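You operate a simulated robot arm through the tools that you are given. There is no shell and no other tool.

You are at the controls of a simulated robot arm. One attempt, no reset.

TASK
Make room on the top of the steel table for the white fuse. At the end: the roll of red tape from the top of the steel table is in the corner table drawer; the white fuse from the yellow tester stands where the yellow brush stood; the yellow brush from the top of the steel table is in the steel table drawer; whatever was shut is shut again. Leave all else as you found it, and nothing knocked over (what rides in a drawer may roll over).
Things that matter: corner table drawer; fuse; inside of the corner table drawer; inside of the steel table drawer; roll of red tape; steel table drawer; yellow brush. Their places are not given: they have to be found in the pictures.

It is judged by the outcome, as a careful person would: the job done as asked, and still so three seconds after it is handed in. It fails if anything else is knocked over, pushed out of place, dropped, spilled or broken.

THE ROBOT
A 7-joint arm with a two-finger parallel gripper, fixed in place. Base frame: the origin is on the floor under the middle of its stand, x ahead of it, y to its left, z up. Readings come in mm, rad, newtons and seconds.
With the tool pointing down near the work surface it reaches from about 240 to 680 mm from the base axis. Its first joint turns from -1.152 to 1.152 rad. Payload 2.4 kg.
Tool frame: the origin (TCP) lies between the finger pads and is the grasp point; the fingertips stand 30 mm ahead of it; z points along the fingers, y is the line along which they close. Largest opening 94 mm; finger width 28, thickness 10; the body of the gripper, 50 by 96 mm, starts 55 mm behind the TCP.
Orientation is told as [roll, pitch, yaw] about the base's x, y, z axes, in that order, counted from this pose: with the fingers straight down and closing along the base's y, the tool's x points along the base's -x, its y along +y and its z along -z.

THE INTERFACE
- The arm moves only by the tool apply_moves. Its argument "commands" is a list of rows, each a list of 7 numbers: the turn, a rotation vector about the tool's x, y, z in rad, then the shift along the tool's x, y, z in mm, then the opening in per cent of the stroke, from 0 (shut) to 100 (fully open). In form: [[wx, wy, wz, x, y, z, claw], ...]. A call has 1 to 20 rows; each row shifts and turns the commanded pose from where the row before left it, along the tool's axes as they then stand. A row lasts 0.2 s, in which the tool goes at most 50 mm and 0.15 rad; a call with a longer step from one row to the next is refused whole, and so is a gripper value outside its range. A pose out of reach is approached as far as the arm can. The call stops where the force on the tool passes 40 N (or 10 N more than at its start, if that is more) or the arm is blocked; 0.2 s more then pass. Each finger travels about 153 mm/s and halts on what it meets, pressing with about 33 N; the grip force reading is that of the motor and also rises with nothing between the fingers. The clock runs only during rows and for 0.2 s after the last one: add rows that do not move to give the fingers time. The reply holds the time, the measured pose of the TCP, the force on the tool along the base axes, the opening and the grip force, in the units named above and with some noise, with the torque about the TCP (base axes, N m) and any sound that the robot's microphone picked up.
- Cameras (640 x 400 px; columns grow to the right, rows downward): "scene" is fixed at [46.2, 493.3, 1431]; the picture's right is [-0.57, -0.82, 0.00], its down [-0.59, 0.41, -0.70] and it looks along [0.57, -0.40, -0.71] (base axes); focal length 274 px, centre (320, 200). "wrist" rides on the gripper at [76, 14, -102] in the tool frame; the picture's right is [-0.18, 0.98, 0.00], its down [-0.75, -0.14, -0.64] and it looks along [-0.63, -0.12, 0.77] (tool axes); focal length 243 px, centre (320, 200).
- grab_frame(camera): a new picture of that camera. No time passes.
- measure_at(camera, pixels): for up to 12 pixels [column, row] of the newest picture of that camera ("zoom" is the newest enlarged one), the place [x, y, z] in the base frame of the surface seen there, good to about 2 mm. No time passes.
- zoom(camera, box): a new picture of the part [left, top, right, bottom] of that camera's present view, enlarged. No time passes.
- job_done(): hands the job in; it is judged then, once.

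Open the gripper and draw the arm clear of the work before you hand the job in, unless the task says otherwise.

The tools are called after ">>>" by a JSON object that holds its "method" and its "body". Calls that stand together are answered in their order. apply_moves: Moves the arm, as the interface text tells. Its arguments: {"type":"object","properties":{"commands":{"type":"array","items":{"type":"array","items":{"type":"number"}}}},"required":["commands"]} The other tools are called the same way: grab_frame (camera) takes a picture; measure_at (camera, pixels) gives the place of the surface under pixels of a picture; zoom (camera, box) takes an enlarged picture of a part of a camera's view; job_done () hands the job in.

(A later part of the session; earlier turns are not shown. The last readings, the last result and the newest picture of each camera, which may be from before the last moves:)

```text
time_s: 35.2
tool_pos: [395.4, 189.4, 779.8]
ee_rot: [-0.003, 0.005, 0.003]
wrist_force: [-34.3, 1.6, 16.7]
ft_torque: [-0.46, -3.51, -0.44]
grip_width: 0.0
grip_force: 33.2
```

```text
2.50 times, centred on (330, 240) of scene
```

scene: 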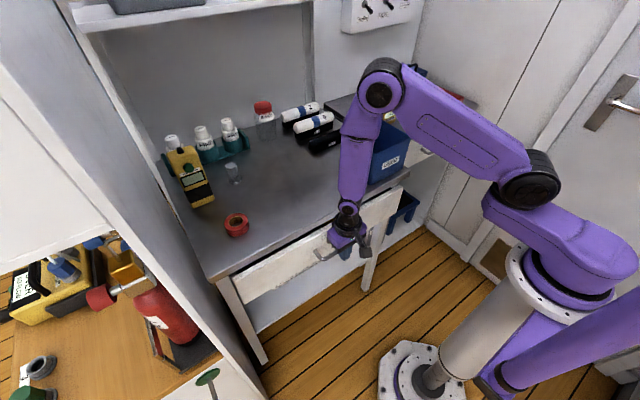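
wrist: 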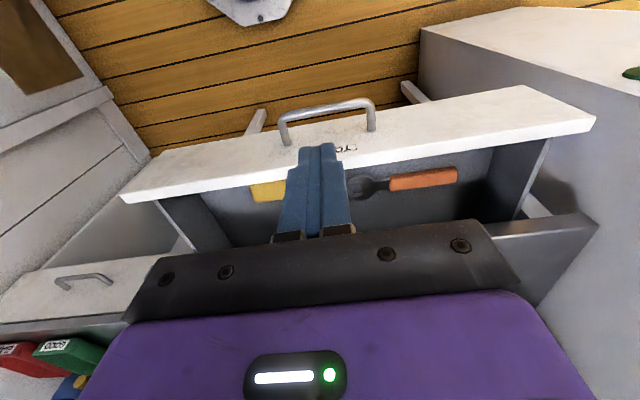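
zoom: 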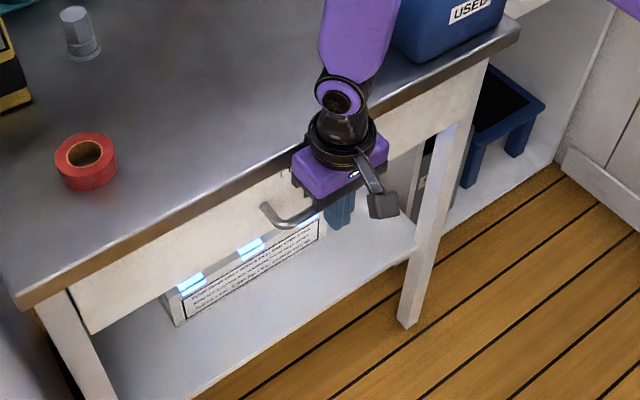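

Force of -34 N along x at TCP x=395 means the drawer hit its stop. I back off, rise, and check the handle position.

>>> {"method": "apply_moves", "body": {"commands": [[0, 0, 0, 15, 0, 0, 0], [0, 0, 0, 25, 0, 0, 0], [0, 0, 0, 0, 0, -40, 0], [0, 0, 0, 0, 0, -40, 0], [0, 0, 0, 0, 0, -40, 0], [0, 0, 0, 0, 0, -40, 0], [0, 0, 0, 0, 0, -40, 0], [0, 0, 0, 0, 0, 0, 0]]}}

>>> {"method": "grab_frame", "body": {"camera": "scene"}}

>>> {"method": "zoom", "body": {"camera": "scene", "box": [280, 200, 380, 270]}}

>>> {"method": "measure_at", "body": {"camera": "zoom", "pixels": [[270, 270], [310, 247], [350, 222], [260, 160], [20, 300]]}}

```text
time_s: 37.0
tool_pos: [361.4, 188.0, 984.6]
ee_rot: [-0.002, -0.001, 0.0]
wrist_force: [-0.2, -0.4, 0.3]
ft_torque: [0.01, -0.01, -0.03]
grip_width: 0.3
grip_force: 32.5
```

```text
taken
```

scene: 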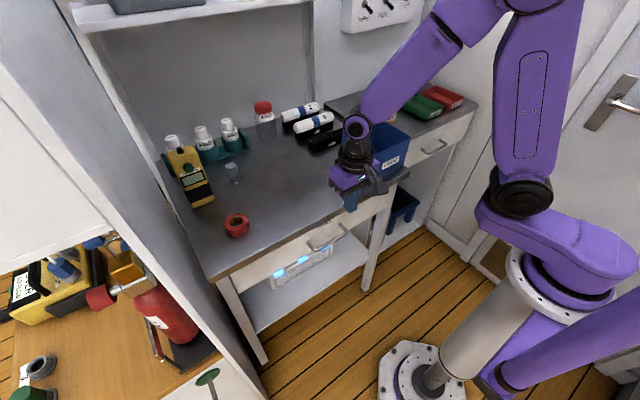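

```text
5.71 times, centred on (330, 235) of scene
```

zoom: 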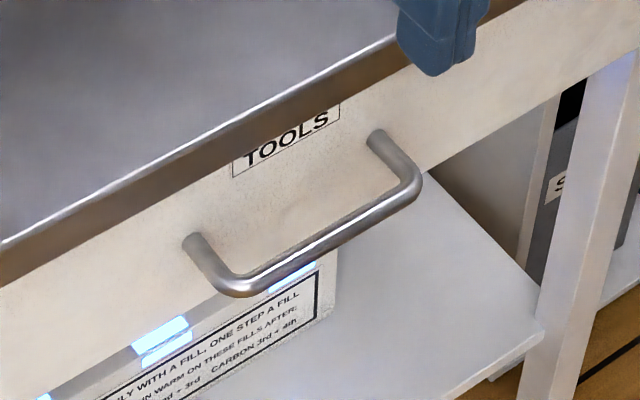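

```text
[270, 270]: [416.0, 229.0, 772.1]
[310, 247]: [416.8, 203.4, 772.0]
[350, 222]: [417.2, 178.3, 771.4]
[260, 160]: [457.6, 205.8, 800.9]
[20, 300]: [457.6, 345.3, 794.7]
```

Steel drawer reads exactly as at the start (front x≈457.6, bar x≈416.5). Now for the corner drawer: I raise, turn the tool +90° and open the fingers.

>>> {"method": "apply_moves", "body": {"commands": [[0, 0, 0, 0, 0, -38, 0], [0, 0, 0, 0, 0, -38, 0], [0, 0, 0.1428, 0, 0, 0, 0], [0, 0, 0.1428, 0, 0, 0, 0], [0, 0, 0.1428, 0, 0, 0, 0], [0, 0, 0.1428, 0, 0, 0, 0], [0, 0, 0.1428, 0, 0, 0, 0], [0, 0, 0.1428, 0, 0, 0, 0], [0, 0, 0.1428, 0, 0, 0, 0], [0, 0, 0.1428, 0, 0, 0, 50], [0, 0, 0.1428, 0, 0, 0, 100], [0, 0, 0.1428, 0, 0, 0, 100], [0, 0, 0.1428, 0, 0, 0, 100], [0, 0, 0, 0, 0, 0, 100]]}}

>>> {"method": "apply_moves", "body": {"commands": [[0, 0, 0, -44, 0, 0, 100], [0, 0, 0, -44, 0, 0, 100], [0, 0, 0, -44, 8, 0, 100], [0, 0, 0, -44, 8, 0, 100], [0, 0, 0, -44, 8, 0, 100], [0, 0, 0, -44, 8, 0, 100], [0, 0, 0, -44, 8, 0, 100], [0, 0, 0, -44, 8, 0, 100], [0, 0, 0, -44, 8, 0, 100], [0, 0, 0, -44, 8, 0, 100], [0, 0, 0, -44, 8, 0, 100], [0, 0, 0, -44, 8, 0, 100], [0, 0, 0, -44, 8, 0, 100], [0, 0, 0, -44, 8, 0, 100], [0, 0, 0, 0, 0, 0, 100]]}}

>>> {"method": "grab_frame", "body": {"camera": "wrist"}}

>>> {"method": "grab_frame", "body": {"camera": "scene"}}

```text
time_s: 40.0
tool_pos: [359.1, 189.3, 1056.0]
ee_rot: [-0.001, 0.0, -1.572]
wrist_force: [-0.2, 0.2, -0.6]
ft_torque: [0.02, -0.04, 0.02]
grip_width: 94.3
grip_force: 0.1
```

```text
time_s: 43.2
tool_pos: [457.0, -425.5, 1055.9]
ee_rot: [0.002, 0.0, -1.57]
wrist_force: [1.0, -0.3, 0.4]
ft_torque: [0.03, 0.01, -0.01]
grip_width: 94.1
grip_force: 0.0
```

```text
taken
```

wrist: 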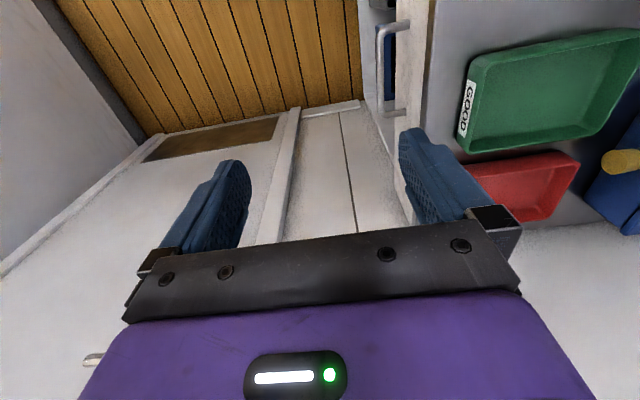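

```text
taken
```

scene: 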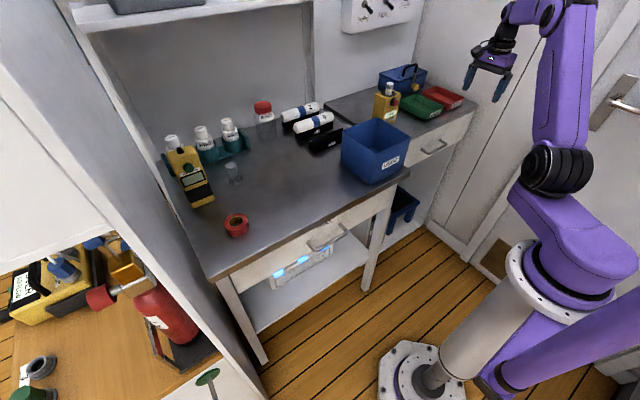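

The corner handle appears at (378–408, 22–115) in the wrist view. I measure the bar, the lip edge and the drawer front.

>>> {"method": "measure_at", "body": {"camera": "wrist", "pixels": [[380, 50], [381, 70], [383, 95], [378, 70], [400, 112], [395, 25], [405, 70], [430, 50], [426, 80], [424, 110], [415, 60], [402, 130]]}}

>>> {"method": "zoom", "body": {"camera": "wrist", "box": [340, 0, 480, 140]}}

```text
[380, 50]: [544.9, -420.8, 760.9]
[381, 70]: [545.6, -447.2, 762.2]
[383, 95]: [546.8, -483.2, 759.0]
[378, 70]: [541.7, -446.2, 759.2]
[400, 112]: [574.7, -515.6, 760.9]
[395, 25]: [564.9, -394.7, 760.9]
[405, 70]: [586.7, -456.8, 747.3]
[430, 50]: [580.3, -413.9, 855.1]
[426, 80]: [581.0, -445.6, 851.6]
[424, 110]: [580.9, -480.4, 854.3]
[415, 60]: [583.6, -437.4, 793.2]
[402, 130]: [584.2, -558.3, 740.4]
```

```text
2.86 times, centred on (410, 70) of wrist
```

zoom: 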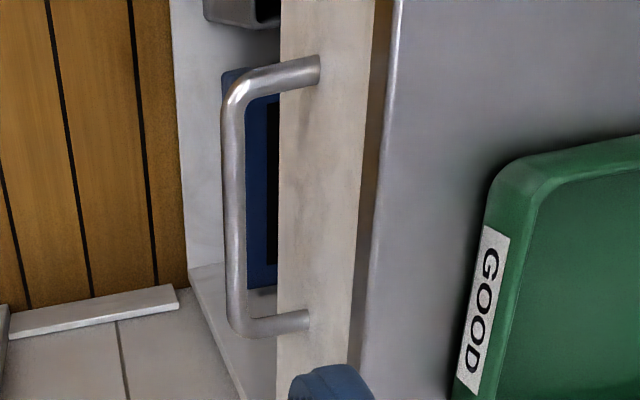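

Bar centre ≈(544, y -398…-512, 760), lip x≈580, front x≈584. I move the TCP to (510,-432) so the far finger sits at x≈557–567, and descend partway.

>>> {"method": "apply_moves", "body": {"commands": [[0, 0, 0, -3, 27, 20, 100], [0, 0, 0, -3, 26, 20, 100], [0, 0, 0, 0, 0, 40, 100], [0, 0, 0, 0, 0, 40, 100], [0, 0, 0, 0, 0, 30, 100], [0, 0, 0, 0, 0, 0, 100]]}}

>>> {"method": "grab_frame", "body": {"camera": "wrist"}}

>>> {"method": "grab_frame", "body": {"camera": "scene"}}

```text
time_s: 44.6
tool_pos: [509.3, -428.5, 903.6]
ee_rot: [-0.001, 0.001, -1.572]
wrist_force: [0.1, 0.1, -0.2]
ft_torque: [-0.01, 0.0, -0.01]
grip_width: 93.9
grip_force: 0.0
```

```text
taken
```

wrist: 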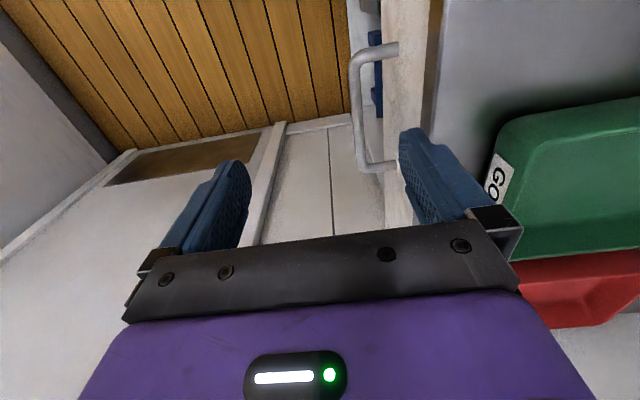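

```text
taken
```

scene: 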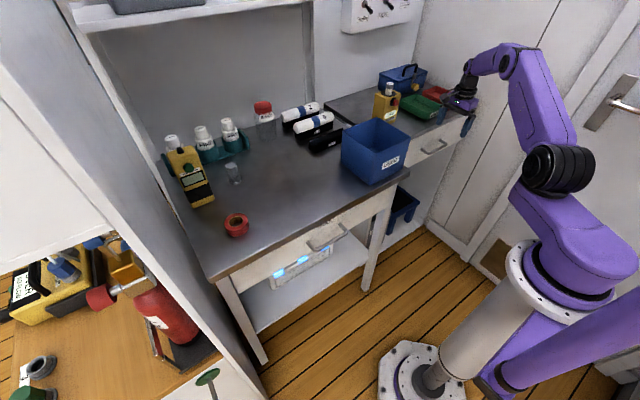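

Reach is fine here and the far finger is lined up behind the bar. I descend the rest to z≈775.

>>> {"method": "apply_moves", "body": {"commands": [[0, 0, 0, 0, 0, 30, 100], [0, 0, 0, 0, 0, 30, 100], [0, 0, 0, 0, 0, 25, 100], [0, 0, 0, 0, 0, 25, 100], [0, 0, 0, 0, 0, 18, 100], [0, 0, 0, 0, 0, 0, 100]]}}

>>> {"method": "grab_frame", "body": {"camera": "wrist"}}

>>> {"method": "zoom", "body": {"camera": "scene", "box": [360, 60, 520, 190]}}

```text
time_s: 46.0
tool_pos: [508.6, -430.5, 777.4]
ee_rot: [0.001, -0.001, -1.571]
wrist_force: [0.2, 0.5, 0.4]
ft_torque: [-0.01, 0.02, -0.04]
grip_width: 93.7
grip_force: 0.1
```

```text
taken
```

wrist: 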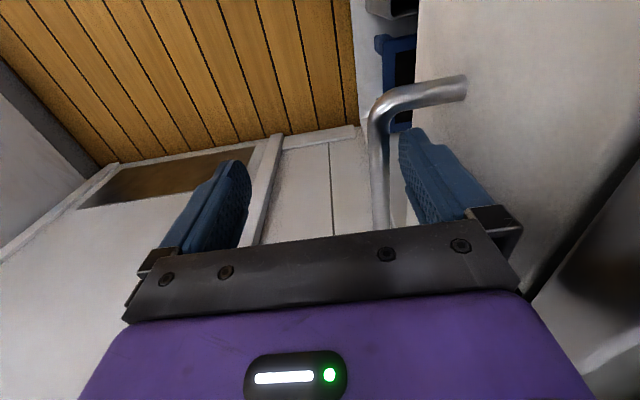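

```text
3.08 times, centred on (440, 125) of scene
```

zoom: 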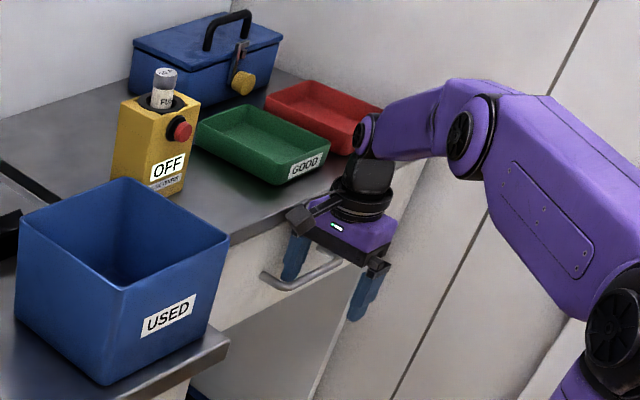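

The finger is behind the bar. I pull in -x (tool -y) in small steps.

>>> {"method": "apply_moves", "body": {"commands": [[0, 0, 0, 0, -8, 0, 100], [0, 0, 0, 0, -10, 0, 100], [0, 0, 0, 0, -12, 0, 100], [0, 0, 0, 0, -12, 0, 100], [0, 0, 0, 0, -12, 0, 100], [0, 0, 0, 0, -12, 0, 100], [0, 0, 0, 0, -12, 0, 100], [0, 0, 0, 0, -12, 0, 100], [0, 0, 0, 0, 0, 0, 100]]}}

>>> {"method": "grab_frame", "body": {"camera": "scene"}}

```text
time_s: 48.0
tool_pos: [418.5, -432.1, 780.5]
ee_rot: [0.001, 0.001, -1.571]
wrist_force: [-0.9, -0.2, -0.8]
ft_torque: [-0.02, -0.01, 0.01]
grip_width: 94.1
grip_force: 0.0
```

```text
taken
```

scene: 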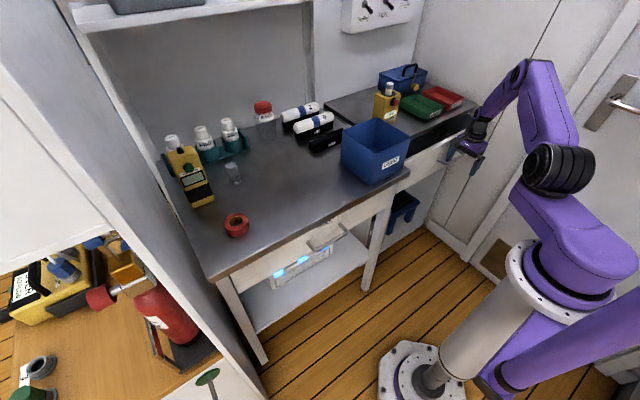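

The corner drawer is coming out (about 80 mm). I pull another 85 mm.

>>> {"method": "apply_moves", "body": {"commands": [[0, 0, 0, 0, -12, 0, 100], [0, 0, 0, 0, -12, 0, 100], [0, 0, 0, 0, -12, 0, 100], [0, 0, 0, 0, -12, 0, 100], [0, 0, 0, 0, -12, 0, 100], [0, 0, 0, 0, -12, 0, 100], [0, 0, 0, 0, -12, 0, 100], [0, 0, 0, 0, 0, 0, 100]]}}

>>> {"method": "grab_frame", "body": {"camera": "scene"}}

>>> {"method": "zoom", "body": {"camera": "scene", "box": [360, 80, 520, 210]}}

```text
time_s: 49.8
tool_pos: [332.2, -432.9, 779.6]
ee_rot: [0.001, 0.0, -1.57]
wrist_force: [0.2, 0.1, 0.2]
ft_torque: [-0.02, 0.01, 0.0]
grip_width: 94.2
grip_force: 0.1
```

```text
taken
```

scene: 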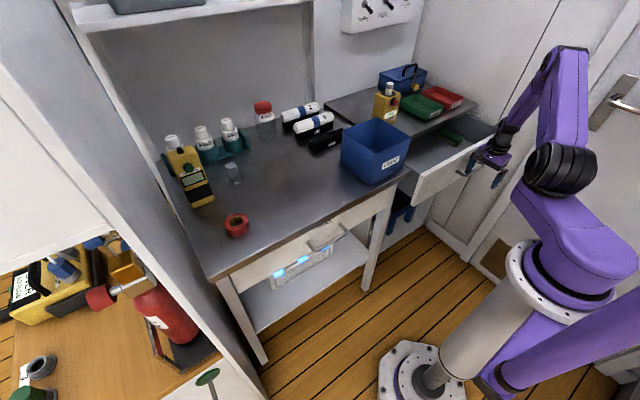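

```text
3.08 times, centred on (440, 145) of scene
```

zoom: 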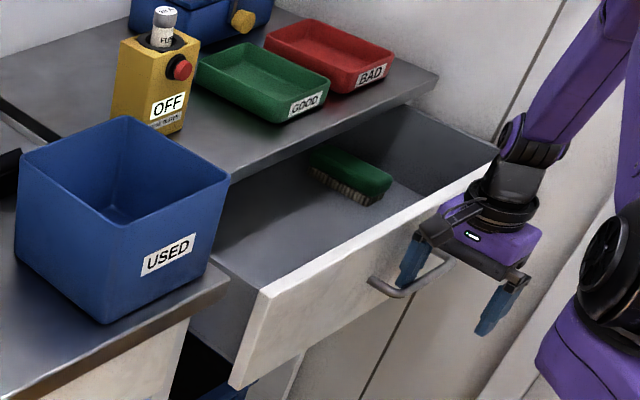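

The corner drawer is open ~167 mm with a green brush inside at its right part; the left is free. I ease off the bar, lift, and measure.

>>> {"method": "apply_moves", "body": {"commands": [[0, 0, 0, 0, 6, 0, 100], [0, 0, 0, 0, 0, -20, 100], [0, 0, 0, 0, 0, -40, 100], [0, 0, 0, 0, 0, -40, 100], [0, 0, 0, 0, 0, -40, 100], [0, 0, 0, 0, 0, -40, 100], [0, 0, 0, 0, 0, -40, 100], [0, 0, 0, 0, 0, -40, 100], [0, 0, 0, 0, 0, 0, 100]]}}

>>> {"method": "grab_frame", "body": {"camera": "wrist"}}

>>> {"method": "grab_frame", "body": {"camera": "scene"}}

>>> {"method": "zoom", "body": {"camera": "scene", "box": [360, 80, 520, 210]}}

>>> {"method": "measure_at", "body": {"camera": "zoom", "pixels": [[280, 230], [300, 200], [260, 250], [330, 230], [350, 180], [380, 205], [265, 290], [340, 160], [420, 180], [310, 215], [360, 250], [240, 200]]}}

```text
time_s: 51.8
tool_pos: [341.9, -436.0, 1039.9]
ee_rot: [0.001, 0.001, -1.571]
wrist_force: [0.5, -0.3, -0.2]
ft_torque: [0.01, 0.0, 0.01]
grip_width: 93.8
grip_force: 0.1
```

```text
taken
```

wrist: 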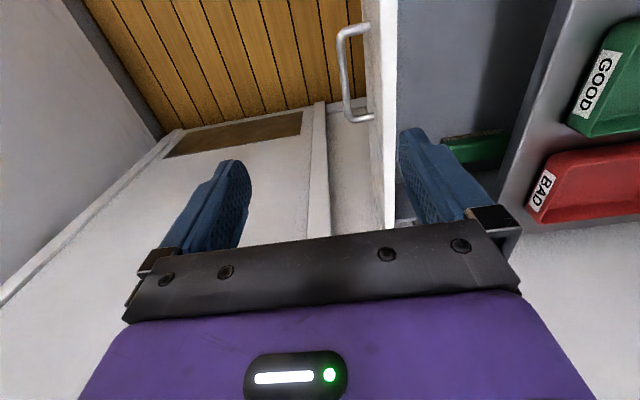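

```text
taken
```

scene: 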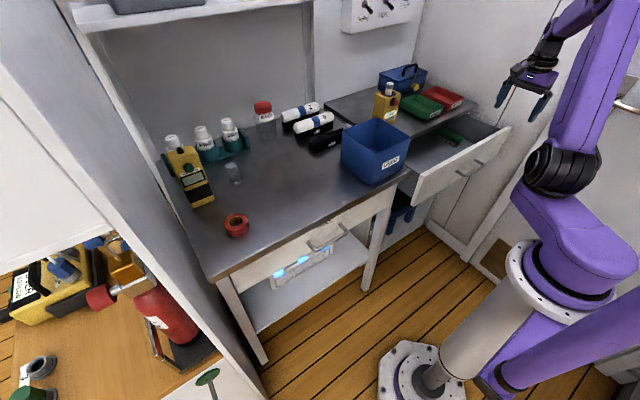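

```text
3.08 times, centred on (440, 145) of scene
```

zoom: 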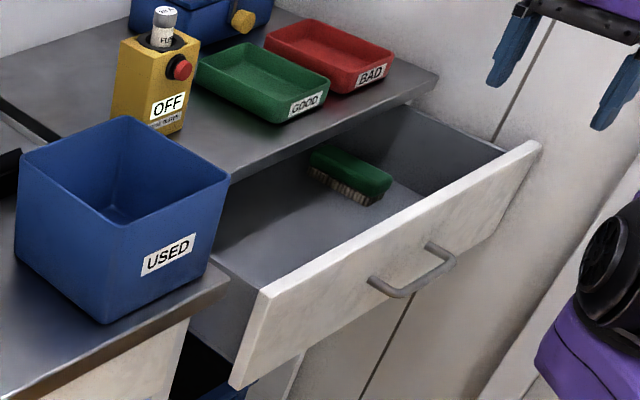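

```text
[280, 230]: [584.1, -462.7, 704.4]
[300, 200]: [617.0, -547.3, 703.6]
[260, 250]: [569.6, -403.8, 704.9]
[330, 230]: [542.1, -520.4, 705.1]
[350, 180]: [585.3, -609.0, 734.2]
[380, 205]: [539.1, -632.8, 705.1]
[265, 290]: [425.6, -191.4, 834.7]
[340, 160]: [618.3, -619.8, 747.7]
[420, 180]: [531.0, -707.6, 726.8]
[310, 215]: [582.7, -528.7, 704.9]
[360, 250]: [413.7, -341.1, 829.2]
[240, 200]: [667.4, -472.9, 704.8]
```

Corner drawer floor z≈705, panel top z≈832, panel inner x≈430, lip x≈580; target spot about (500,-340). Now I zoom in on the tape for its exact centre and size.

>>> {"method": "zoom", "body": {"camera": "scene", "box": [216, 205, 256, 245]}}

>>> {"method": "measure_at", "body": {"camera": "zoom", "pixels": [[320, 100], [320, 300], [200, 200], [440, 150], [170, 160], [480, 180], [300, 130], [260, 290], [400, 280], [230, 110], [420, 110], [320, 200]]}}

```text
10.00 times, centred on (236, 225) of scene
```

zoom: 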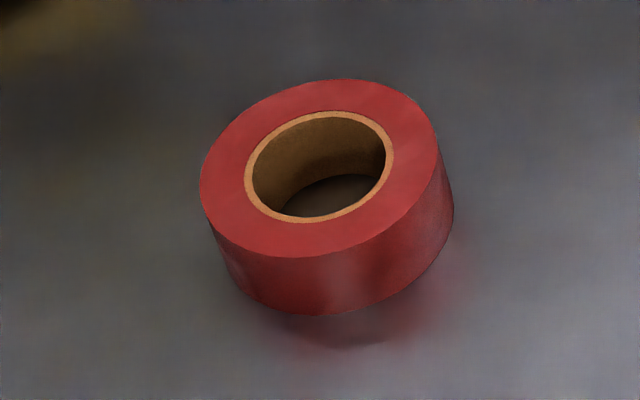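

```text
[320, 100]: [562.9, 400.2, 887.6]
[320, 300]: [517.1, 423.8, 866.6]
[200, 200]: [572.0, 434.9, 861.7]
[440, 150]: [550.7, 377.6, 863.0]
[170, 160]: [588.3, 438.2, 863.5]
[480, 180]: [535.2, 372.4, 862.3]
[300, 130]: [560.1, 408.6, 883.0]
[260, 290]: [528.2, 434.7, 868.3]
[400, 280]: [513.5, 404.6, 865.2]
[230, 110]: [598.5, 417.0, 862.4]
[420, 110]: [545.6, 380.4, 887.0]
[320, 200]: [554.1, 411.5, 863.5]
```

Tape: centre ≈(542,409), outer diameter ≈58 mm, top z≈885. I turn back to yaw 0 and travel high over to the tape side.

>>> {"method": "apply_moves", "body": {"commands": [[0, 0, -0.1428, 0, 0, 0, 100], [0, 0, -0.1428, 0, 0, 0, 100], [0, 0, -0.1428, 0, 0, 0, 100], [0, 0, -0.1428, 0, 0, 0, 100], [0, 0, -0.1428, 0, 0, 0, 100], [0, 0, -0.1428, 0, 0, 0, 100], [0, 0, -0.1428, 0, 0, 0, 100], [0, 0, -0.1428, 0, 0, 0, 100], [0, 0, -0.1428, 0, 0, 0, 100], [0, 0, -0.1428, 0, 0, 0, 100], [0, 0, -0.1428, 0, 0, 0, 100], [0, 0, 0, 0, 0, 0, 100]]}}

>>> {"method": "apply_moves", "body": {"commands": [[0, 0, 0, 0, 44.5, -3, 100], [0, 0, 0, 0, 44.5, -3, 100], [0, 0, 0, 0, 44.5, -3, 100], [0, 0, 0, 0, 44.5, -3, 100], [0, 0, 0, 0, 44.5, -3, 100], [0, 0, 0, 0, 44.5, 0, 100], [0, 0, 0, 0, 44.5, 0, 100], [0, 0, 0, 0, 44.5, 0, 100], [0, 0, 0, 0, 44.5, 0, 100], [0, 0, 0, 0, 44.5, 0, 100], [0, 0, 0, 0, 44.5, 0, 100], [0, 0, 0, -15, 44.5, 0, 100], [0, 0, 0, -15, 44.5, 0, 100], [0, 0, 0, -15, 44.5, 0, 100], [0, 0, 0, -15, 44.5, 0, 100], [0, 0, 0, -15, 44.5, 0, 100], [0, 0, 0, -15, 44.5, 0, 100], [0, 0, 0, -15, 44.5, 0, 100], [0, 0, 0, -15, 44.5, 0, 100], [0, 0, 0, 0, 0, 0, 100]]}}

>>> {"method": "grab_frame", "body": {"camera": "wrist"}}

>>> {"method": "grab_frame", "body": {"camera": "scene"}}

```text
time_s: 54.4
tool_pos: [341.6, -433.3, 1039.1]
ee_rot: [0.0, -0.001, 0.002]
wrist_force: [-0.5, 0.9, 0.8]
ft_torque: [0.01, 0.0, 0.02]
grip_width: 94.0
grip_force: 0.1
```

```text
time_s: 58.6
tool_pos: [460.8, 409.7, 1053.5]
ee_rot: [-0.001, -0.001, 0.001]
wrist_force: [-0.3, 0.1, -0.1]
ft_torque: [0.03, 0.02, -0.03]
grip_width: 94.0
grip_force: 0.3
```

```text
taken
```

wrist: 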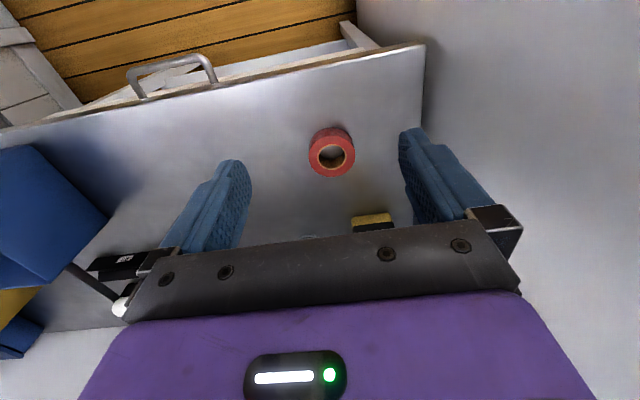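

```text
taken
```

scene: 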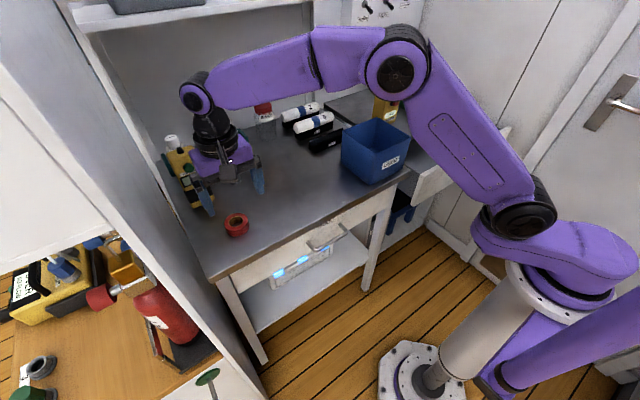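

The tape is visible in the wrist view at (331,152). I measure its rim.

>>> {"method": "zoom", "body": {"camera": "wrist", "box": [296, 120, 366, 184]}}

>>> {"method": "measure_at", "body": {"camera": "wrist", "pixels": [[312, 155], [352, 152], [332, 172], [330, 140], [331, 133], [317, 165], [347, 165], [331, 176], [310, 148], [353, 145]]}}

```text
6.25 times, centred on (331, 152) of wrist
```

zoom: 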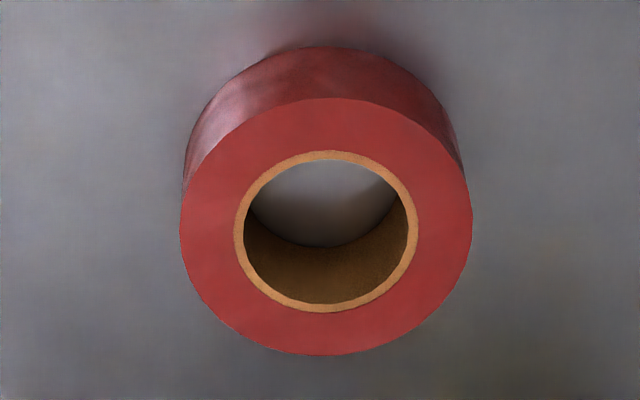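

```text
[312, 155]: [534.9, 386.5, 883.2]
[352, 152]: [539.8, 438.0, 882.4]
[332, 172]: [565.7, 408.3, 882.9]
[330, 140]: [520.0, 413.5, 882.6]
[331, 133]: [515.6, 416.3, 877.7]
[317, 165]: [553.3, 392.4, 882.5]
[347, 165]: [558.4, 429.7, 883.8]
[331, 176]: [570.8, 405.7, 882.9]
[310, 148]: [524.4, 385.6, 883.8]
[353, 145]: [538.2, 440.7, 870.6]
```

Tape top centre ≈(543,411), top z≈883. I move over it, lowering to z≈960 to check that the arm reaches.

>>> {"method": "apply_moves", "body": {"commands": [[0, 0, 0, -28, 0.5, 15, 100], [0, 0, 0, -27, 0.5, 20, 100], [0, 0, 0, -27, 0.5, 25, 100], [0, 0, 0, 0, 0, 30, 100], [0, 0, 0, 0, 0, 0, 100]]}}

>>> {"method": "grab_frame", "body": {"camera": "wrist"}}

>>> {"method": "grab_frame", "body": {"camera": "scene"}}

```text
time_s: 59.8
tool_pos: [543.2, 414.7, 964.4]
ee_rot: [0.0, 0.0, 0.001]
wrist_force: [-0.8, -0.2, -0.5]
ft_torque: [-0.03, 0.02, 0.0]
grip_width: 94.1
grip_force: 0.2
```

```text
taken
```

wrist: 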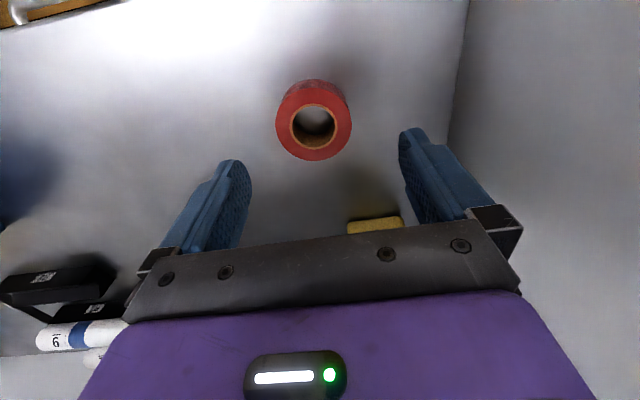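

```text
taken
```

scene: 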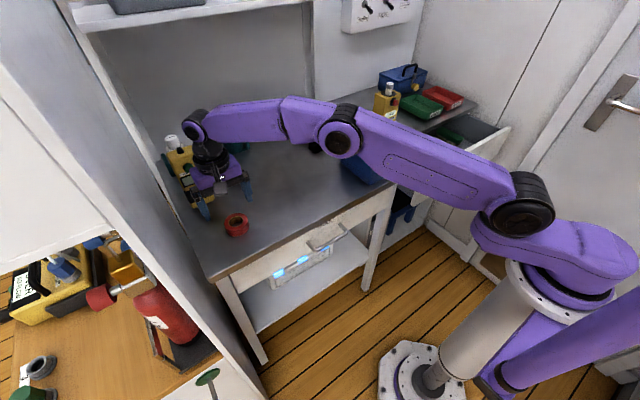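

Reach is fine. I re-measure the tape in this closer view: top ring spans (276–351, 83–160).

>>> {"method": "measure_at", "body": {"camera": "wrist", "pixels": [[280, 125], [348, 120], [314, 157], [314, 95], [290, 147], [338, 147], [318, 90], [350, 100]]}}

```text
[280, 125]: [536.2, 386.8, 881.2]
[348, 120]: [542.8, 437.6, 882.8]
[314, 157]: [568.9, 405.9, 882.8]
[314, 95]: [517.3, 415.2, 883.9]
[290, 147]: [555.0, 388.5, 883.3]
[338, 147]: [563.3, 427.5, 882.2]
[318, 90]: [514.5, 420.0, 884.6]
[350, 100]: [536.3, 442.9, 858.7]
```

Tape centre ≈(542,411.5), matching the TCP. I descend to z≈896 and check before closing.

>>> {"method": "apply_moves", "body": {"commands": [[0, 0, 0, 0, 0, 25, 100], [0, 0, 0, 0, 0, 25, 100], [0, 0, 0, 0, 0, 18, 100], [0, 0, 0, 0, 0, 0, 100]]}}

>>> {"method": "grab_frame", "body": {"camera": "wrist"}}

>>> {"method": "zoom", "body": {"camera": "scene", "box": [160, 120, 320, 250]}}

```text
time_s: 60.8
tool_pos: [542.1, 414.9, 895.4]
ee_rot: [0.0, -0.001, 0.0]
wrist_force: [0.0, 0.2, 0.3]
ft_torque: [-0.02, 0.01, -0.04]
grip_width: 94.1
grip_force: 0.1
```

```text
taken
```

wrist: 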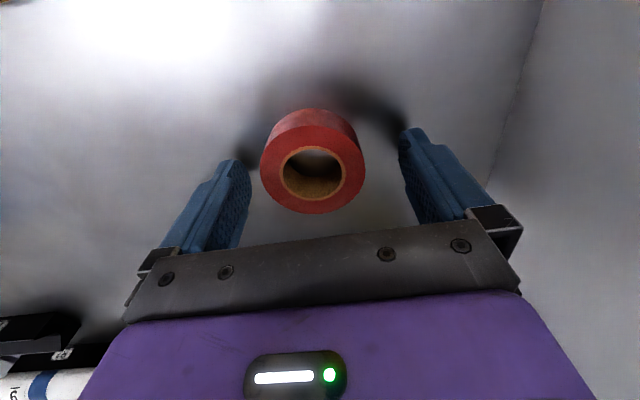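

```text
3.08 times, centred on (240, 185) of scene
```

zoom: 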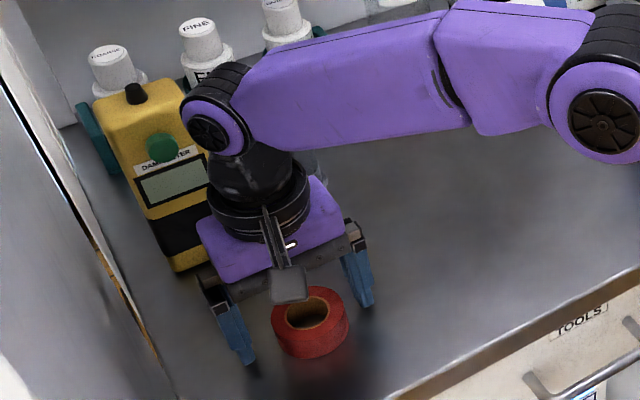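

Fingers straddle the tape. I close on its outer diameter.

>>> {"method": "apply_moves", "body": {"commands": [[0, 0, 0, 0, 0, 0, 75], [0, 0, 0, 0, 0, 0, 60], [0, 0, 0, 0, 0, 0, 40], [0, 0, 0, 0, 0, 0, 40], [0, 0, 0, 0, 0, 0, 40]]}}

>>> {"method": "grab_frame", "body": {"camera": "wrist"}}

```text
time_s: 62.0
tool_pos: [543.0, 414.6, 896.5]
ee_rot: [0.0, -0.001, 0.002]
wrist_force: [-0.3, 0.1, 0.1]
ft_torque: [0.01, -0.02, -0.01]
grip_width: 57.6
grip_force: 33.2
```

```text
taken
```

wrist: 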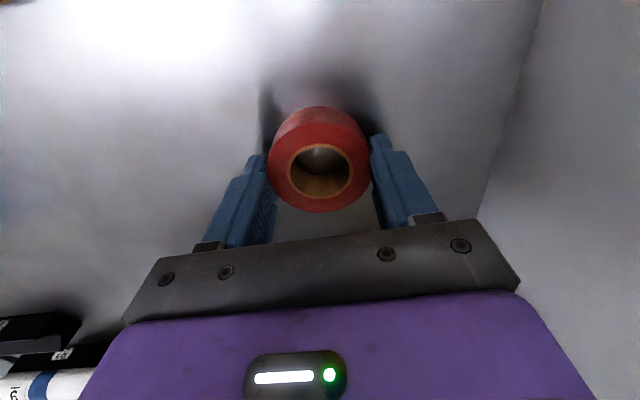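

Tape gripped (57.6 mm). I lift it and carry it high, pulling in a bit in x to stay clear of the blue bin.

>>> {"method": "apply_moves", "body": {"commands": [[0, 0, 0, 0, 0, -10, 35], [0, 0, 0, 0, 0, -40, 35], [0, 0, 0, 0, 0, -45, 35], [0, 0, 0, 0, 0, -45, 35], [0, 0, 0, 12, -42, -3, 35], [0, 0, 0, 12, -42, -3, 35], [0, 0, 0, 12, -42, -3, 35], [0, 0, 0, 12, -42, -3, 35], [0, 0, 0, 12, -42, -3, 35], [0, 0, 0, 12, -42, -3, 35], [0, 0, 0, 12, -42, 0, 35], [0, 0, 0, 12, -42, 0, 35], [0, 0, 0, 12, -42, 0, 35], [0, 0, 0, 12, -42, 0, 35], [0, 0, 0, 0, 0, 0, 35]]}}

>>> {"method": "apply_moves", "body": {"commands": [[0, 0, 0, 0, -42, 0, 35], [0, 0, 0, 0, -42, 0, 35], [0, 0, 0, 0, -42, 0, 35], [0, 0, 0, 0, -42, 0, 35], [0, 0, 0, 0, -42, 0, 35], [0, 0, 0, -20, -42, 0, 35], [0, 0, 0, -25, -42, 0, 35], [0, 0, 0, -32, -38, 0, 35], [0, 0, 0, 0, 0, 0, 35]]}}

>>> {"method": "grab_frame", "body": {"camera": "wrist"}}

>>> {"method": "grab_frame", "body": {"camera": "scene"}}

```text
time_s: 65.2
tool_pos: [420.0, -4.4, 1055.0]
ee_rot: [0.001, 0.0, 0.001]
wrist_force: [0.2, 0.9, -0.8]
ft_torque: [-0.02, 0.04, 0.02]
grip_width: 57.7
grip_force: 33.0
```

```text
time_s: 67.2
tool_pos: [500.3, -337.5, 1055.6]
ee_rot: [0.002, 0.0, -0.001]
wrist_force: [0.6, -0.1, -0.1]
ft_torque: [0.0, 0.0, 0.0]
grip_width: 57.7
grip_force: 33.4
```

```text
taken
```

wrist: 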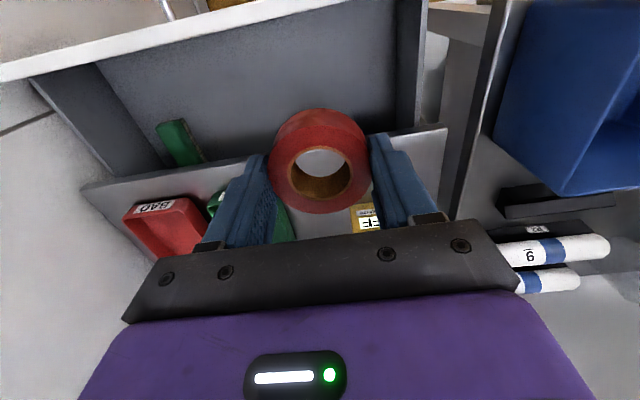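

```text
taken
```

scene: 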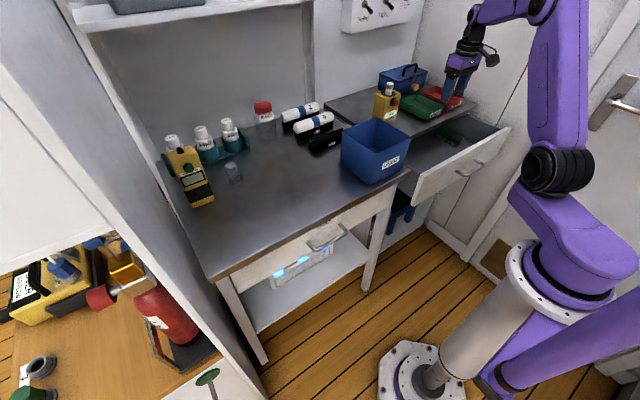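

The drawer interior is visible ahead of the tape in the wrist view. I measure its floor, left wall, lip and front panel to confirm the drop spot.

>>> {"method": "measure_at", "body": {"camera": "wrist", "pixels": [[250, 100], [200, 100], [380, 60], [402, 60], [425, 60], [300, 20], [250, 45], [250, 155], [350, 140], [180, 140], [150, 150], [440, 128]]}}

```text
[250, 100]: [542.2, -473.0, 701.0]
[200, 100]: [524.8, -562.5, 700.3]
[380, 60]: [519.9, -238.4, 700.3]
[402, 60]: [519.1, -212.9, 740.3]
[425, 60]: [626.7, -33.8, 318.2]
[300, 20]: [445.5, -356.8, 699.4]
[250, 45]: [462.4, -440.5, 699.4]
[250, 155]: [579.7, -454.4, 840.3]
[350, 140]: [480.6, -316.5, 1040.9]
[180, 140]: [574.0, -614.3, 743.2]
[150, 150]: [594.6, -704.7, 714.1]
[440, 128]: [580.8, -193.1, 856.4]
```

At yaw 0 the wrist camera would come down onto the drawer's front panel, so I first turn +90° (camera to the +y side) and shift to about (505,-360).

>>> {"method": "apply_moves", "body": {"commands": [[0, 0, 0.1428, 0, 0, 0, 35], [0, 0, 0.1428, 0, 0, 0, 35], [0, 0, 0.1428, 0, 0, 0, 35], [0, 0, 0.1428, 0, 0, 0, 35], [0, 0, 0.1428, 0, 0, 0, 35], [0, 0, 0.1428, 0, 0, 0, 35], [0, 0, 0.1428, 0, 0, 0, 35], [0, 0, 0.1428, 0, 0, 0, 35], [0, 0, 0.1428, 0, 0, 0, 35], [0, 0, 0.1428, 0, 0, 0, 35], [0, 0, 0.1428, 0, 0, 0, 35], [0, 0, 0, -22, 4, 0, 35], [0, 0, 0, 0, 0, 40, 35], [0, 0, 0, 0, 0, 40, 35], [0, 0, 0, 0, 0, 40, 35], [0, 0, 0, 0, 0, 0, 35]]}}

>>> {"method": "grab_frame", "body": {"camera": "wrist"}}

>>> {"method": "grab_frame", "body": {"camera": "scene"}}

```text
time_s: 70.6
tool_pos: [505.5, -360.4, 931.5]
ee_rot: [0.0, 0.0, -1.572]
wrist_force: [0.2, -0.1, -0.9]
ft_torque: [0.0, -0.01, 0.0]
grip_width: 57.5
grip_force: 33.5
```

```text
taken
```

wrist: 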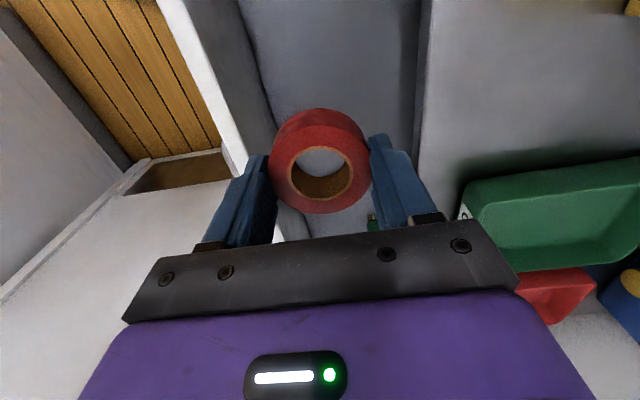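

```text
taken
```

scene: 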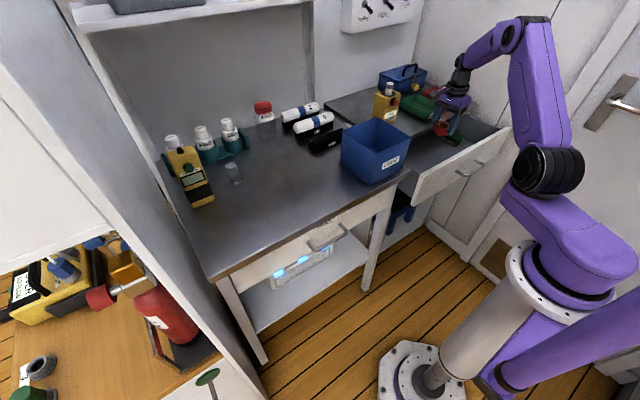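

The tape sits between the front panel and the lip. I lower to z≈748.

>>> {"method": "apply_moves", "body": {"commands": [[0, 0, 0, 0, 0, 40, 35], [0, 0, 0, 0, 0, 40, 35], [0, 0, 0, 0, 0, 40, 35], [0, 0, 0, 0, 0, 35, 35], [0, 0, 0, 0, 0, 28, 35], [0, 0, 0, 0, 0, 0, 35]]}}

>>> {"method": "grab_frame", "body": {"camera": "wrist"}}

>>> {"method": "zoom", "body": {"camera": "scene", "box": [360, 60, 520, 210]}}

```text
time_s: 72.0
tool_pos: [503.6, -358.3, 750.2]
ee_rot: [0.0, -0.001, -1.572]
wrist_force: [0.3, 0.4, -0.3]
ft_torque: [-0.05, -0.01, -0.02]
grip_width: 57.5
grip_force: 33.2
```

```text
taken
```

wrist: 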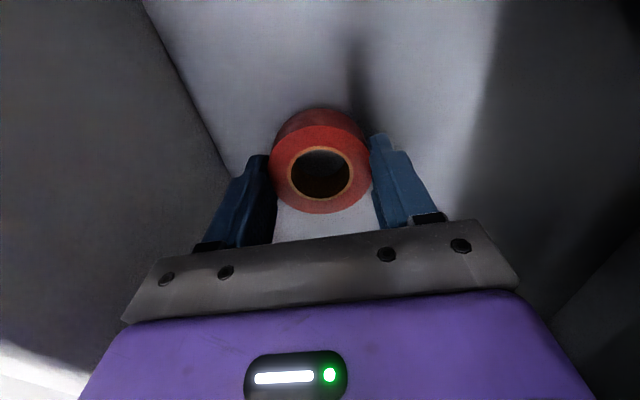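

```text
2.67 times, centred on (440, 135) of scene
```

zoom: 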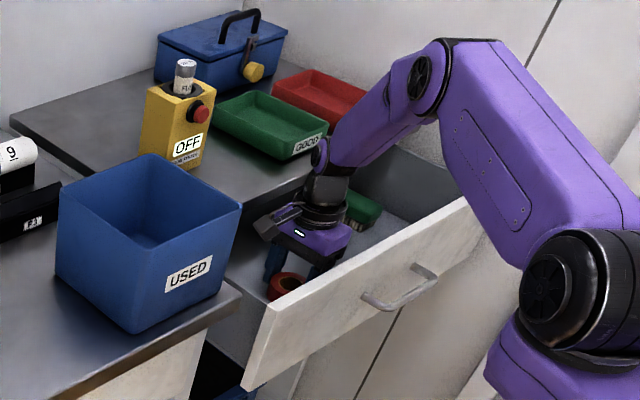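

Inside the drawer with no contact. I lower slowly the last ~12 mm to the floor.

>>> {"method": "apply_moves", "body": {"commands": [[0, 0, 0, 0, 0, 4, 35], [0, 0, 0, 0, 0, 4, 35], [0, 0, 0, 0, 0, 2, 35], [0, 0, 0, 0, 0, 0, 35]]}}

```text
time_s: 73.0
tool_pos: [504.4, -359.3, 739.7]
ee_rot: [0.001, -0.001, -1.572]
wrist_force: [-0.1, 0.6, -1.5]
ft_torque: [0.02, 0.0, 0.03]
grip_width: 57.6
grip_force: 33.2
```

Still free at 739.7; I take two more 1 mm rows.

>>> {"method": "apply_moves", "body": {"commands": [[0, 0, 0, 0, 0, 1, 35], [0, 0, 0, 0, 0, 1, 35], [0, 0, 0, 0, 0, 0, 35]]}}

```text
time_s: 73.8
tool_pos: [504.2, -358.4, 738.2]
ee_rot: [0.003, -0.003, -1.572]
wrist_force: [-0.4, 1.2, 10.1]
ft_torque: [-0.02, 0.25, -0.08]
grip_width: 57.4
grip_force: 33.0
```

Contact (10 N): the tape is on the drawer floor. I open and lift straight up.

>>> {"method": "apply_moves", "body": {"commands": [[0, 0, 0, 0, 0, 0, 65], [0, 0, 0, 0, 0, 0, 80], [0, 0, 0, 0, 0, 0, 80], [0, 0, 0, 0, 0, -10, 80], [0, 0, 0, 0, 0, -30, 80], [0, 0, 0, 0, 0, -40, 80], [0, 0, 0, 0, 0, -40, 80], [0, 0, 0, 0, 0, -40, 80], [0, 0, 0, 0, 0, -40, 80], [0, 0, 0, 0, 0, -40, 80], [0, 0, 0, 0, 0, -40, 80], [0, 0, 0, 0, 0, 0, 80]]}}

>>> {"method": "grab_frame", "body": {"camera": "wrist"}}

>>> {"method": "grab_frame", "body": {"camera": "scene"}}

```text
time_s: 76.4
tool_pos: [505.4, -359.8, 1020.3]
ee_rot: [0.0, 0.0, -1.569]
wrist_force: [0.8, -0.2, -0.3]
ft_torque: [0.0, 0.0, 0.02]
grip_width: 75.2
grip_force: 0.1
```

```text
taken
```

wrist: 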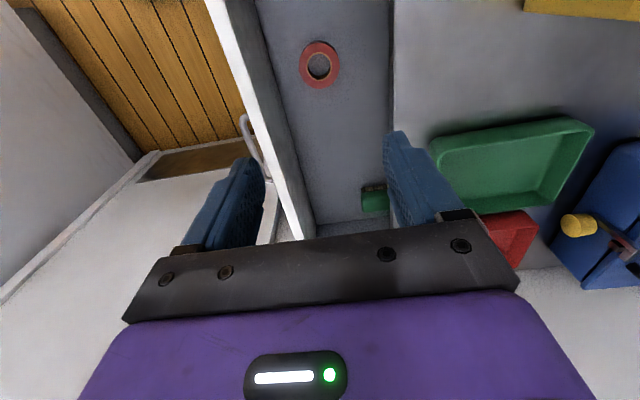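

```text
taken
```

scene: 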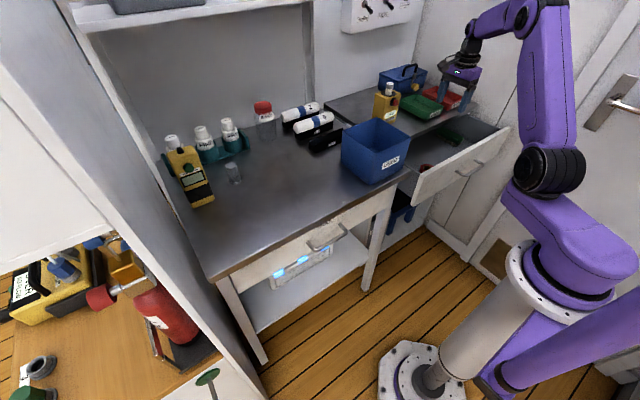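

The tape lies in the corner drawer at (319,65). I rotate back to yaw 0 with closed fingers and move in front of the handle to push it shut.

>>> {"method": "apply_moves", "body": {"commands": [[0, 0, -0.1428, 0, 0, 0, 50], [0, 0, -0.1428, 0, 0, 0, 0], [0, 0, -0.1428, 0, 0, 0, 0], [0, 0, -0.1428, 0, 0, 0, 0], [0, 0, -0.1428, 0, 0, 0, 0], [0, 0, -0.1428, 0, 0, 0, 0], [0, 0, -0.1428, 0, 0, 0, 0], [0, 0, -0.1428, 0, 0, 0, 0], [0, 0, -0.1428, 0, 0, 0, 0], [0, 0, -0.1428, 0, 0, 0, 0], [0, 0, -0.1428, 0, 0, 0, 0], [0, 0, 0, 42, -14.5, 0, 0], [0, 0, 0, 42, -14.5, 0, 0], [0, 0, 0, 42, -14.5, 0, 0], [0, 0, 0, 42, -14.5, 0, 0], [0, 0, 0, 0, 0, 0, 0]]}}

>>> {"method": "grab_frame", "body": {"camera": "wrist"}}

>>> {"method": "grab_frame", "body": {"camera": "scene"}}

```text
time_s: 79.8
tool_pos: [334.2, -414.8, 1022.7]
ee_rot: [-0.001, 0.0, 0.001]
wrist_force: [0.4, -0.6, 0.0]
ft_torque: [-0.01, 0.0, -0.03]
grip_width: 0.0
grip_force: 33.2
```

```text
taken
```

wrist: 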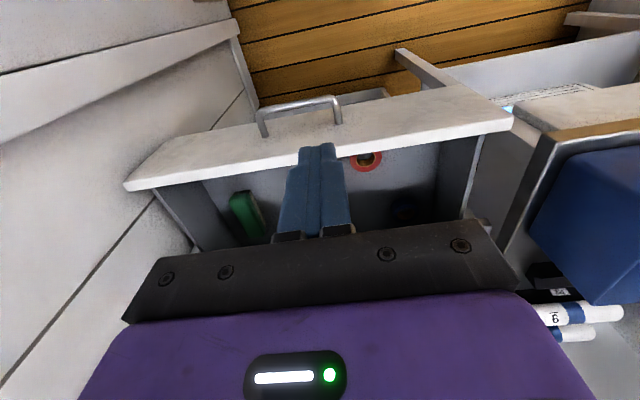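

```text
taken
```

scene: 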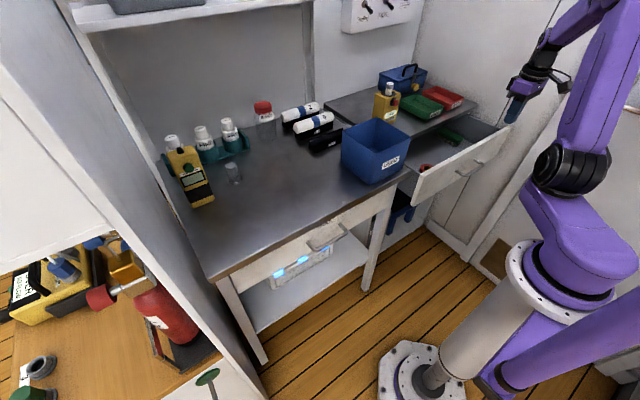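

I measure the pulled-out corner handle before lowering in front of it.

>>> {"method": "measure_at", "body": {"camera": "wrist", "pixels": [[280, 106], [300, 103], [320, 100], [260, 112], [336, 104], [230, 140], [420, 125]]}}

```text
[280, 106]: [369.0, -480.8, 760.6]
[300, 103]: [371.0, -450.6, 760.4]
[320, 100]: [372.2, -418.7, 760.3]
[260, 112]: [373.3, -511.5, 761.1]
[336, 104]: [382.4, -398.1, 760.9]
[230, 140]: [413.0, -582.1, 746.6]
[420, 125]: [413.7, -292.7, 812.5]
```

Bar front x≈368; my fingers end at x≈348. I lower to z≈776 and start pushing in +x.

>>> {"method": "apply_moves", "body": {"commands": [[0, 0, 0, 0, -5, 40, 0], [0, 0, 0, 0, 0, 40, 0], [0, 0, 0, 0, 0, 40, 0], [0, 0, 0, 0, 0, 40, 0], [0, 0, 0, 0, 0, 40, 0], [0, 0, 0, 0, 0, 40, 0], [0, 0, 0, 0, 0, 7, 0], [0, 0, 0, 0, 0, 0, 0], [0, 0, 0, -10, 0, 0, 0], [0, 0, 0, -10, 0, 0, 0], [0, 0, 0, -12, 0, 0, 0], [0, 0, 0, -12, 0, 0, 0], [0, 0, 0, -12, 0, 0, 0], [0, 0, 0, -12, 0, 0, 0], [0, 0, 0, -12, 0, 0, 0], [0, 0, 0, -12, 0, 0, 0], [0, 0, 0, -12, 0, 0, 0], [0, 0, 0, 0, 0, 0, 0]]}}

>>> {"method": "grab_frame", "body": {"camera": "scene"}}

```text
time_s: 83.6
tool_pos: [440.0, -420.7, 771.6]
ee_rot: [-0.001, 0.001, 0.0]
wrist_force: [0.0, -0.2, 0.6]
ft_torque: [-0.03, 0.0, 0.01]
grip_width: 0.0
grip_force: 32.8
```

```text
taken
```

scene: 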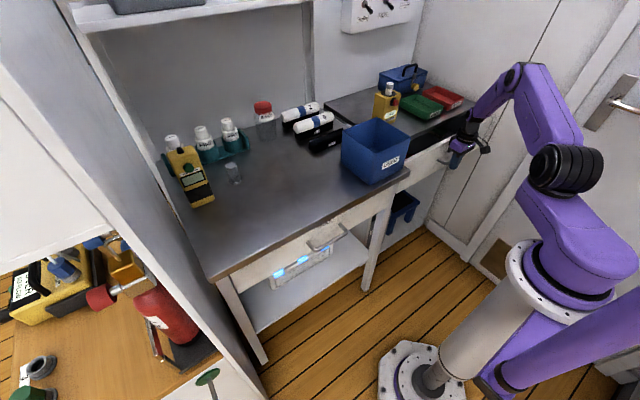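

The drawer is closing smoothly. I push the remaining ~85 mm, slowing at the end.

>>> {"method": "apply_moves", "body": {"commands": [[0, 0, 0, -12, 0, 0, 0], [0, 0, 0, -12, 0, 0, 0], [0, 0, 0, -12, 0, 0, 0], [0, 0, 0, -12, 0, 0, 0], [0, 0, 0, -10, 0, 0, 0], [0, 0, 0, -8, 0, 0, 0], [0, 0, 0, -6, 0, 0, 0], [0, 0, 0, -4, 0, 0, 0], [0, 0, 0, -3, 0, 0, 0], [0, 0, 0, -3, 0, 0, 0], [0, 0, 0, -2, 0, 0, 0], [0, 0, 0, -2, 0, 0, 0], [0, 0, 0, 0, 0, 0, 0]]}}

>>> {"method": "zoom", "body": {"camera": "scene", "box": [360, 60, 520, 190]}}

```text
time_s: 86.4
tool_pos: [523.9, -422.6, 771.0]
ee_rot: [0.0, 0.002, -0.001]
wrist_force: [-2.8, 1.3, 1.5]
ft_torque: [0.02, 0.04, 0.07]
grip_width: 0.0
grip_force: 33.1
```

```text
3.08 times, centred on (440, 125) of scene
```

zoom: 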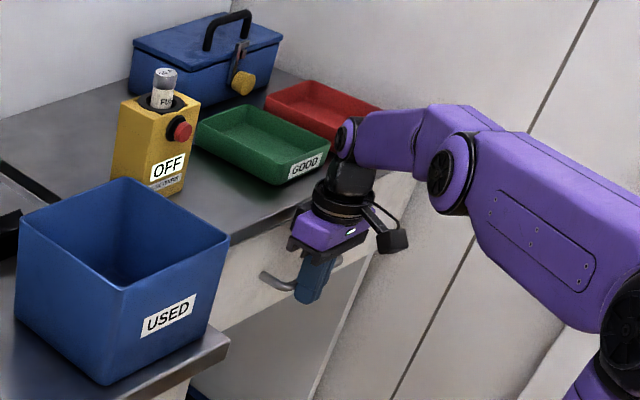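

Slight force only (-2.8 N). I push on in 1 mm rows until the stop is felt.

>>> {"method": "apply_moves", "body": {"commands": [[0, 0, 0, -1, 0, 0, 0], [0, 0, 0, -1, 0, 0, 0], [0, 0, 0, 0, 0, 0, 0]]}}

```text
time_s: 87.2
tool_pos: [524.2, -422.3, 770.4]
ee_rot: [0.0, 0.005, -0.001]
wrist_force: [-19.6, 4.9, 2.3]
ft_torque: [0.2, 0.24, 0.08]
grip_width: 0.1
grip_force: 32.5
```

The stop is felt (-19.6 N) at TCP x≈524, as predicted for closed. I back off, rise, and verify the drawer position.

>>> {"method": "apply_moves", "body": {"commands": [[0, 0, 0, 15, 0, 0, 0], [0, 0, 0, 30, 0, 0, 0], [0, 0, 0, 20, 0, -20, 0], [0, 0, 0, 0, 0, -40, 0], [0, 0, 0, 0, 0, -40, 0], [0, 0, 0, 0, 0, -40, 0], [0, 0, 0, 0, 0, -40, 0], [0, 0, 0, 0, 0, -40, 0], [0, 0, 0, 0, 0, -40, 0], [0, 0, 0, 0, 0, 0, 0]]}}

>>> {"method": "grab_frame", "body": {"camera": "scene"}}

>>> {"method": "zoom", "body": {"camera": "scene", "box": [400, 110, 480, 170]}}

>>> {"method": "measure_at", "body": {"camera": "zoom", "pixels": [[270, 279], [300, 263], [330, 249], [200, 300], [320, 200], [128, 195]]}}

```text
time_s: 89.4
tool_pos: [461.5, -422.5, 1030.9]
ee_rot: [-0.001, -0.001, -0.001]
wrist_force: [0.9, -0.4, 0.3]
ft_torque: [0.0, 0.01, 0.0]
grip_width: 0.0
grip_force: 33.0
```

```text
taken
```

scene: 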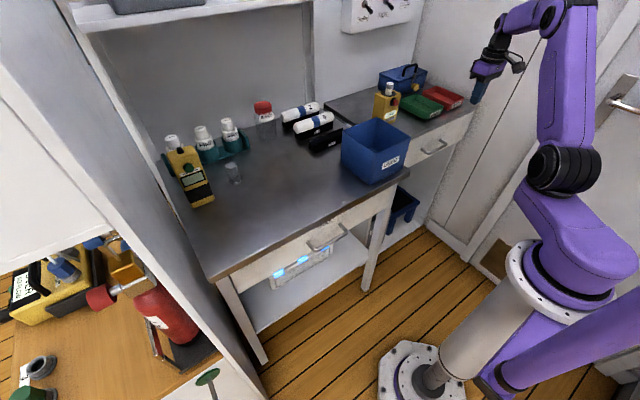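

```text
6.67 times, centred on (440, 140) of scene
```

zoom: 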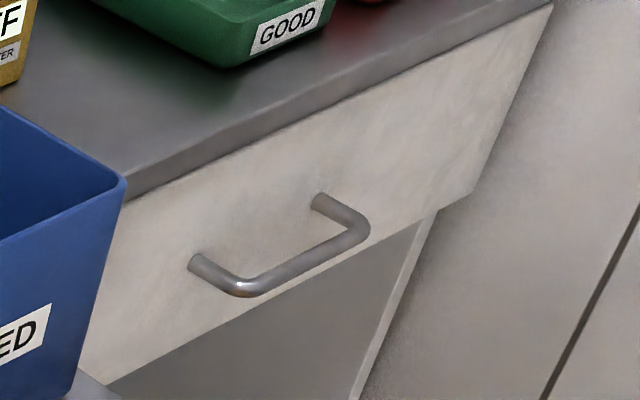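

```text
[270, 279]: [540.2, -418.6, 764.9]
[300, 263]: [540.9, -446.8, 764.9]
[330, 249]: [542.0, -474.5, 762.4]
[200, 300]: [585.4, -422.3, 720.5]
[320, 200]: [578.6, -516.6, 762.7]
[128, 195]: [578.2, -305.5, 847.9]
```

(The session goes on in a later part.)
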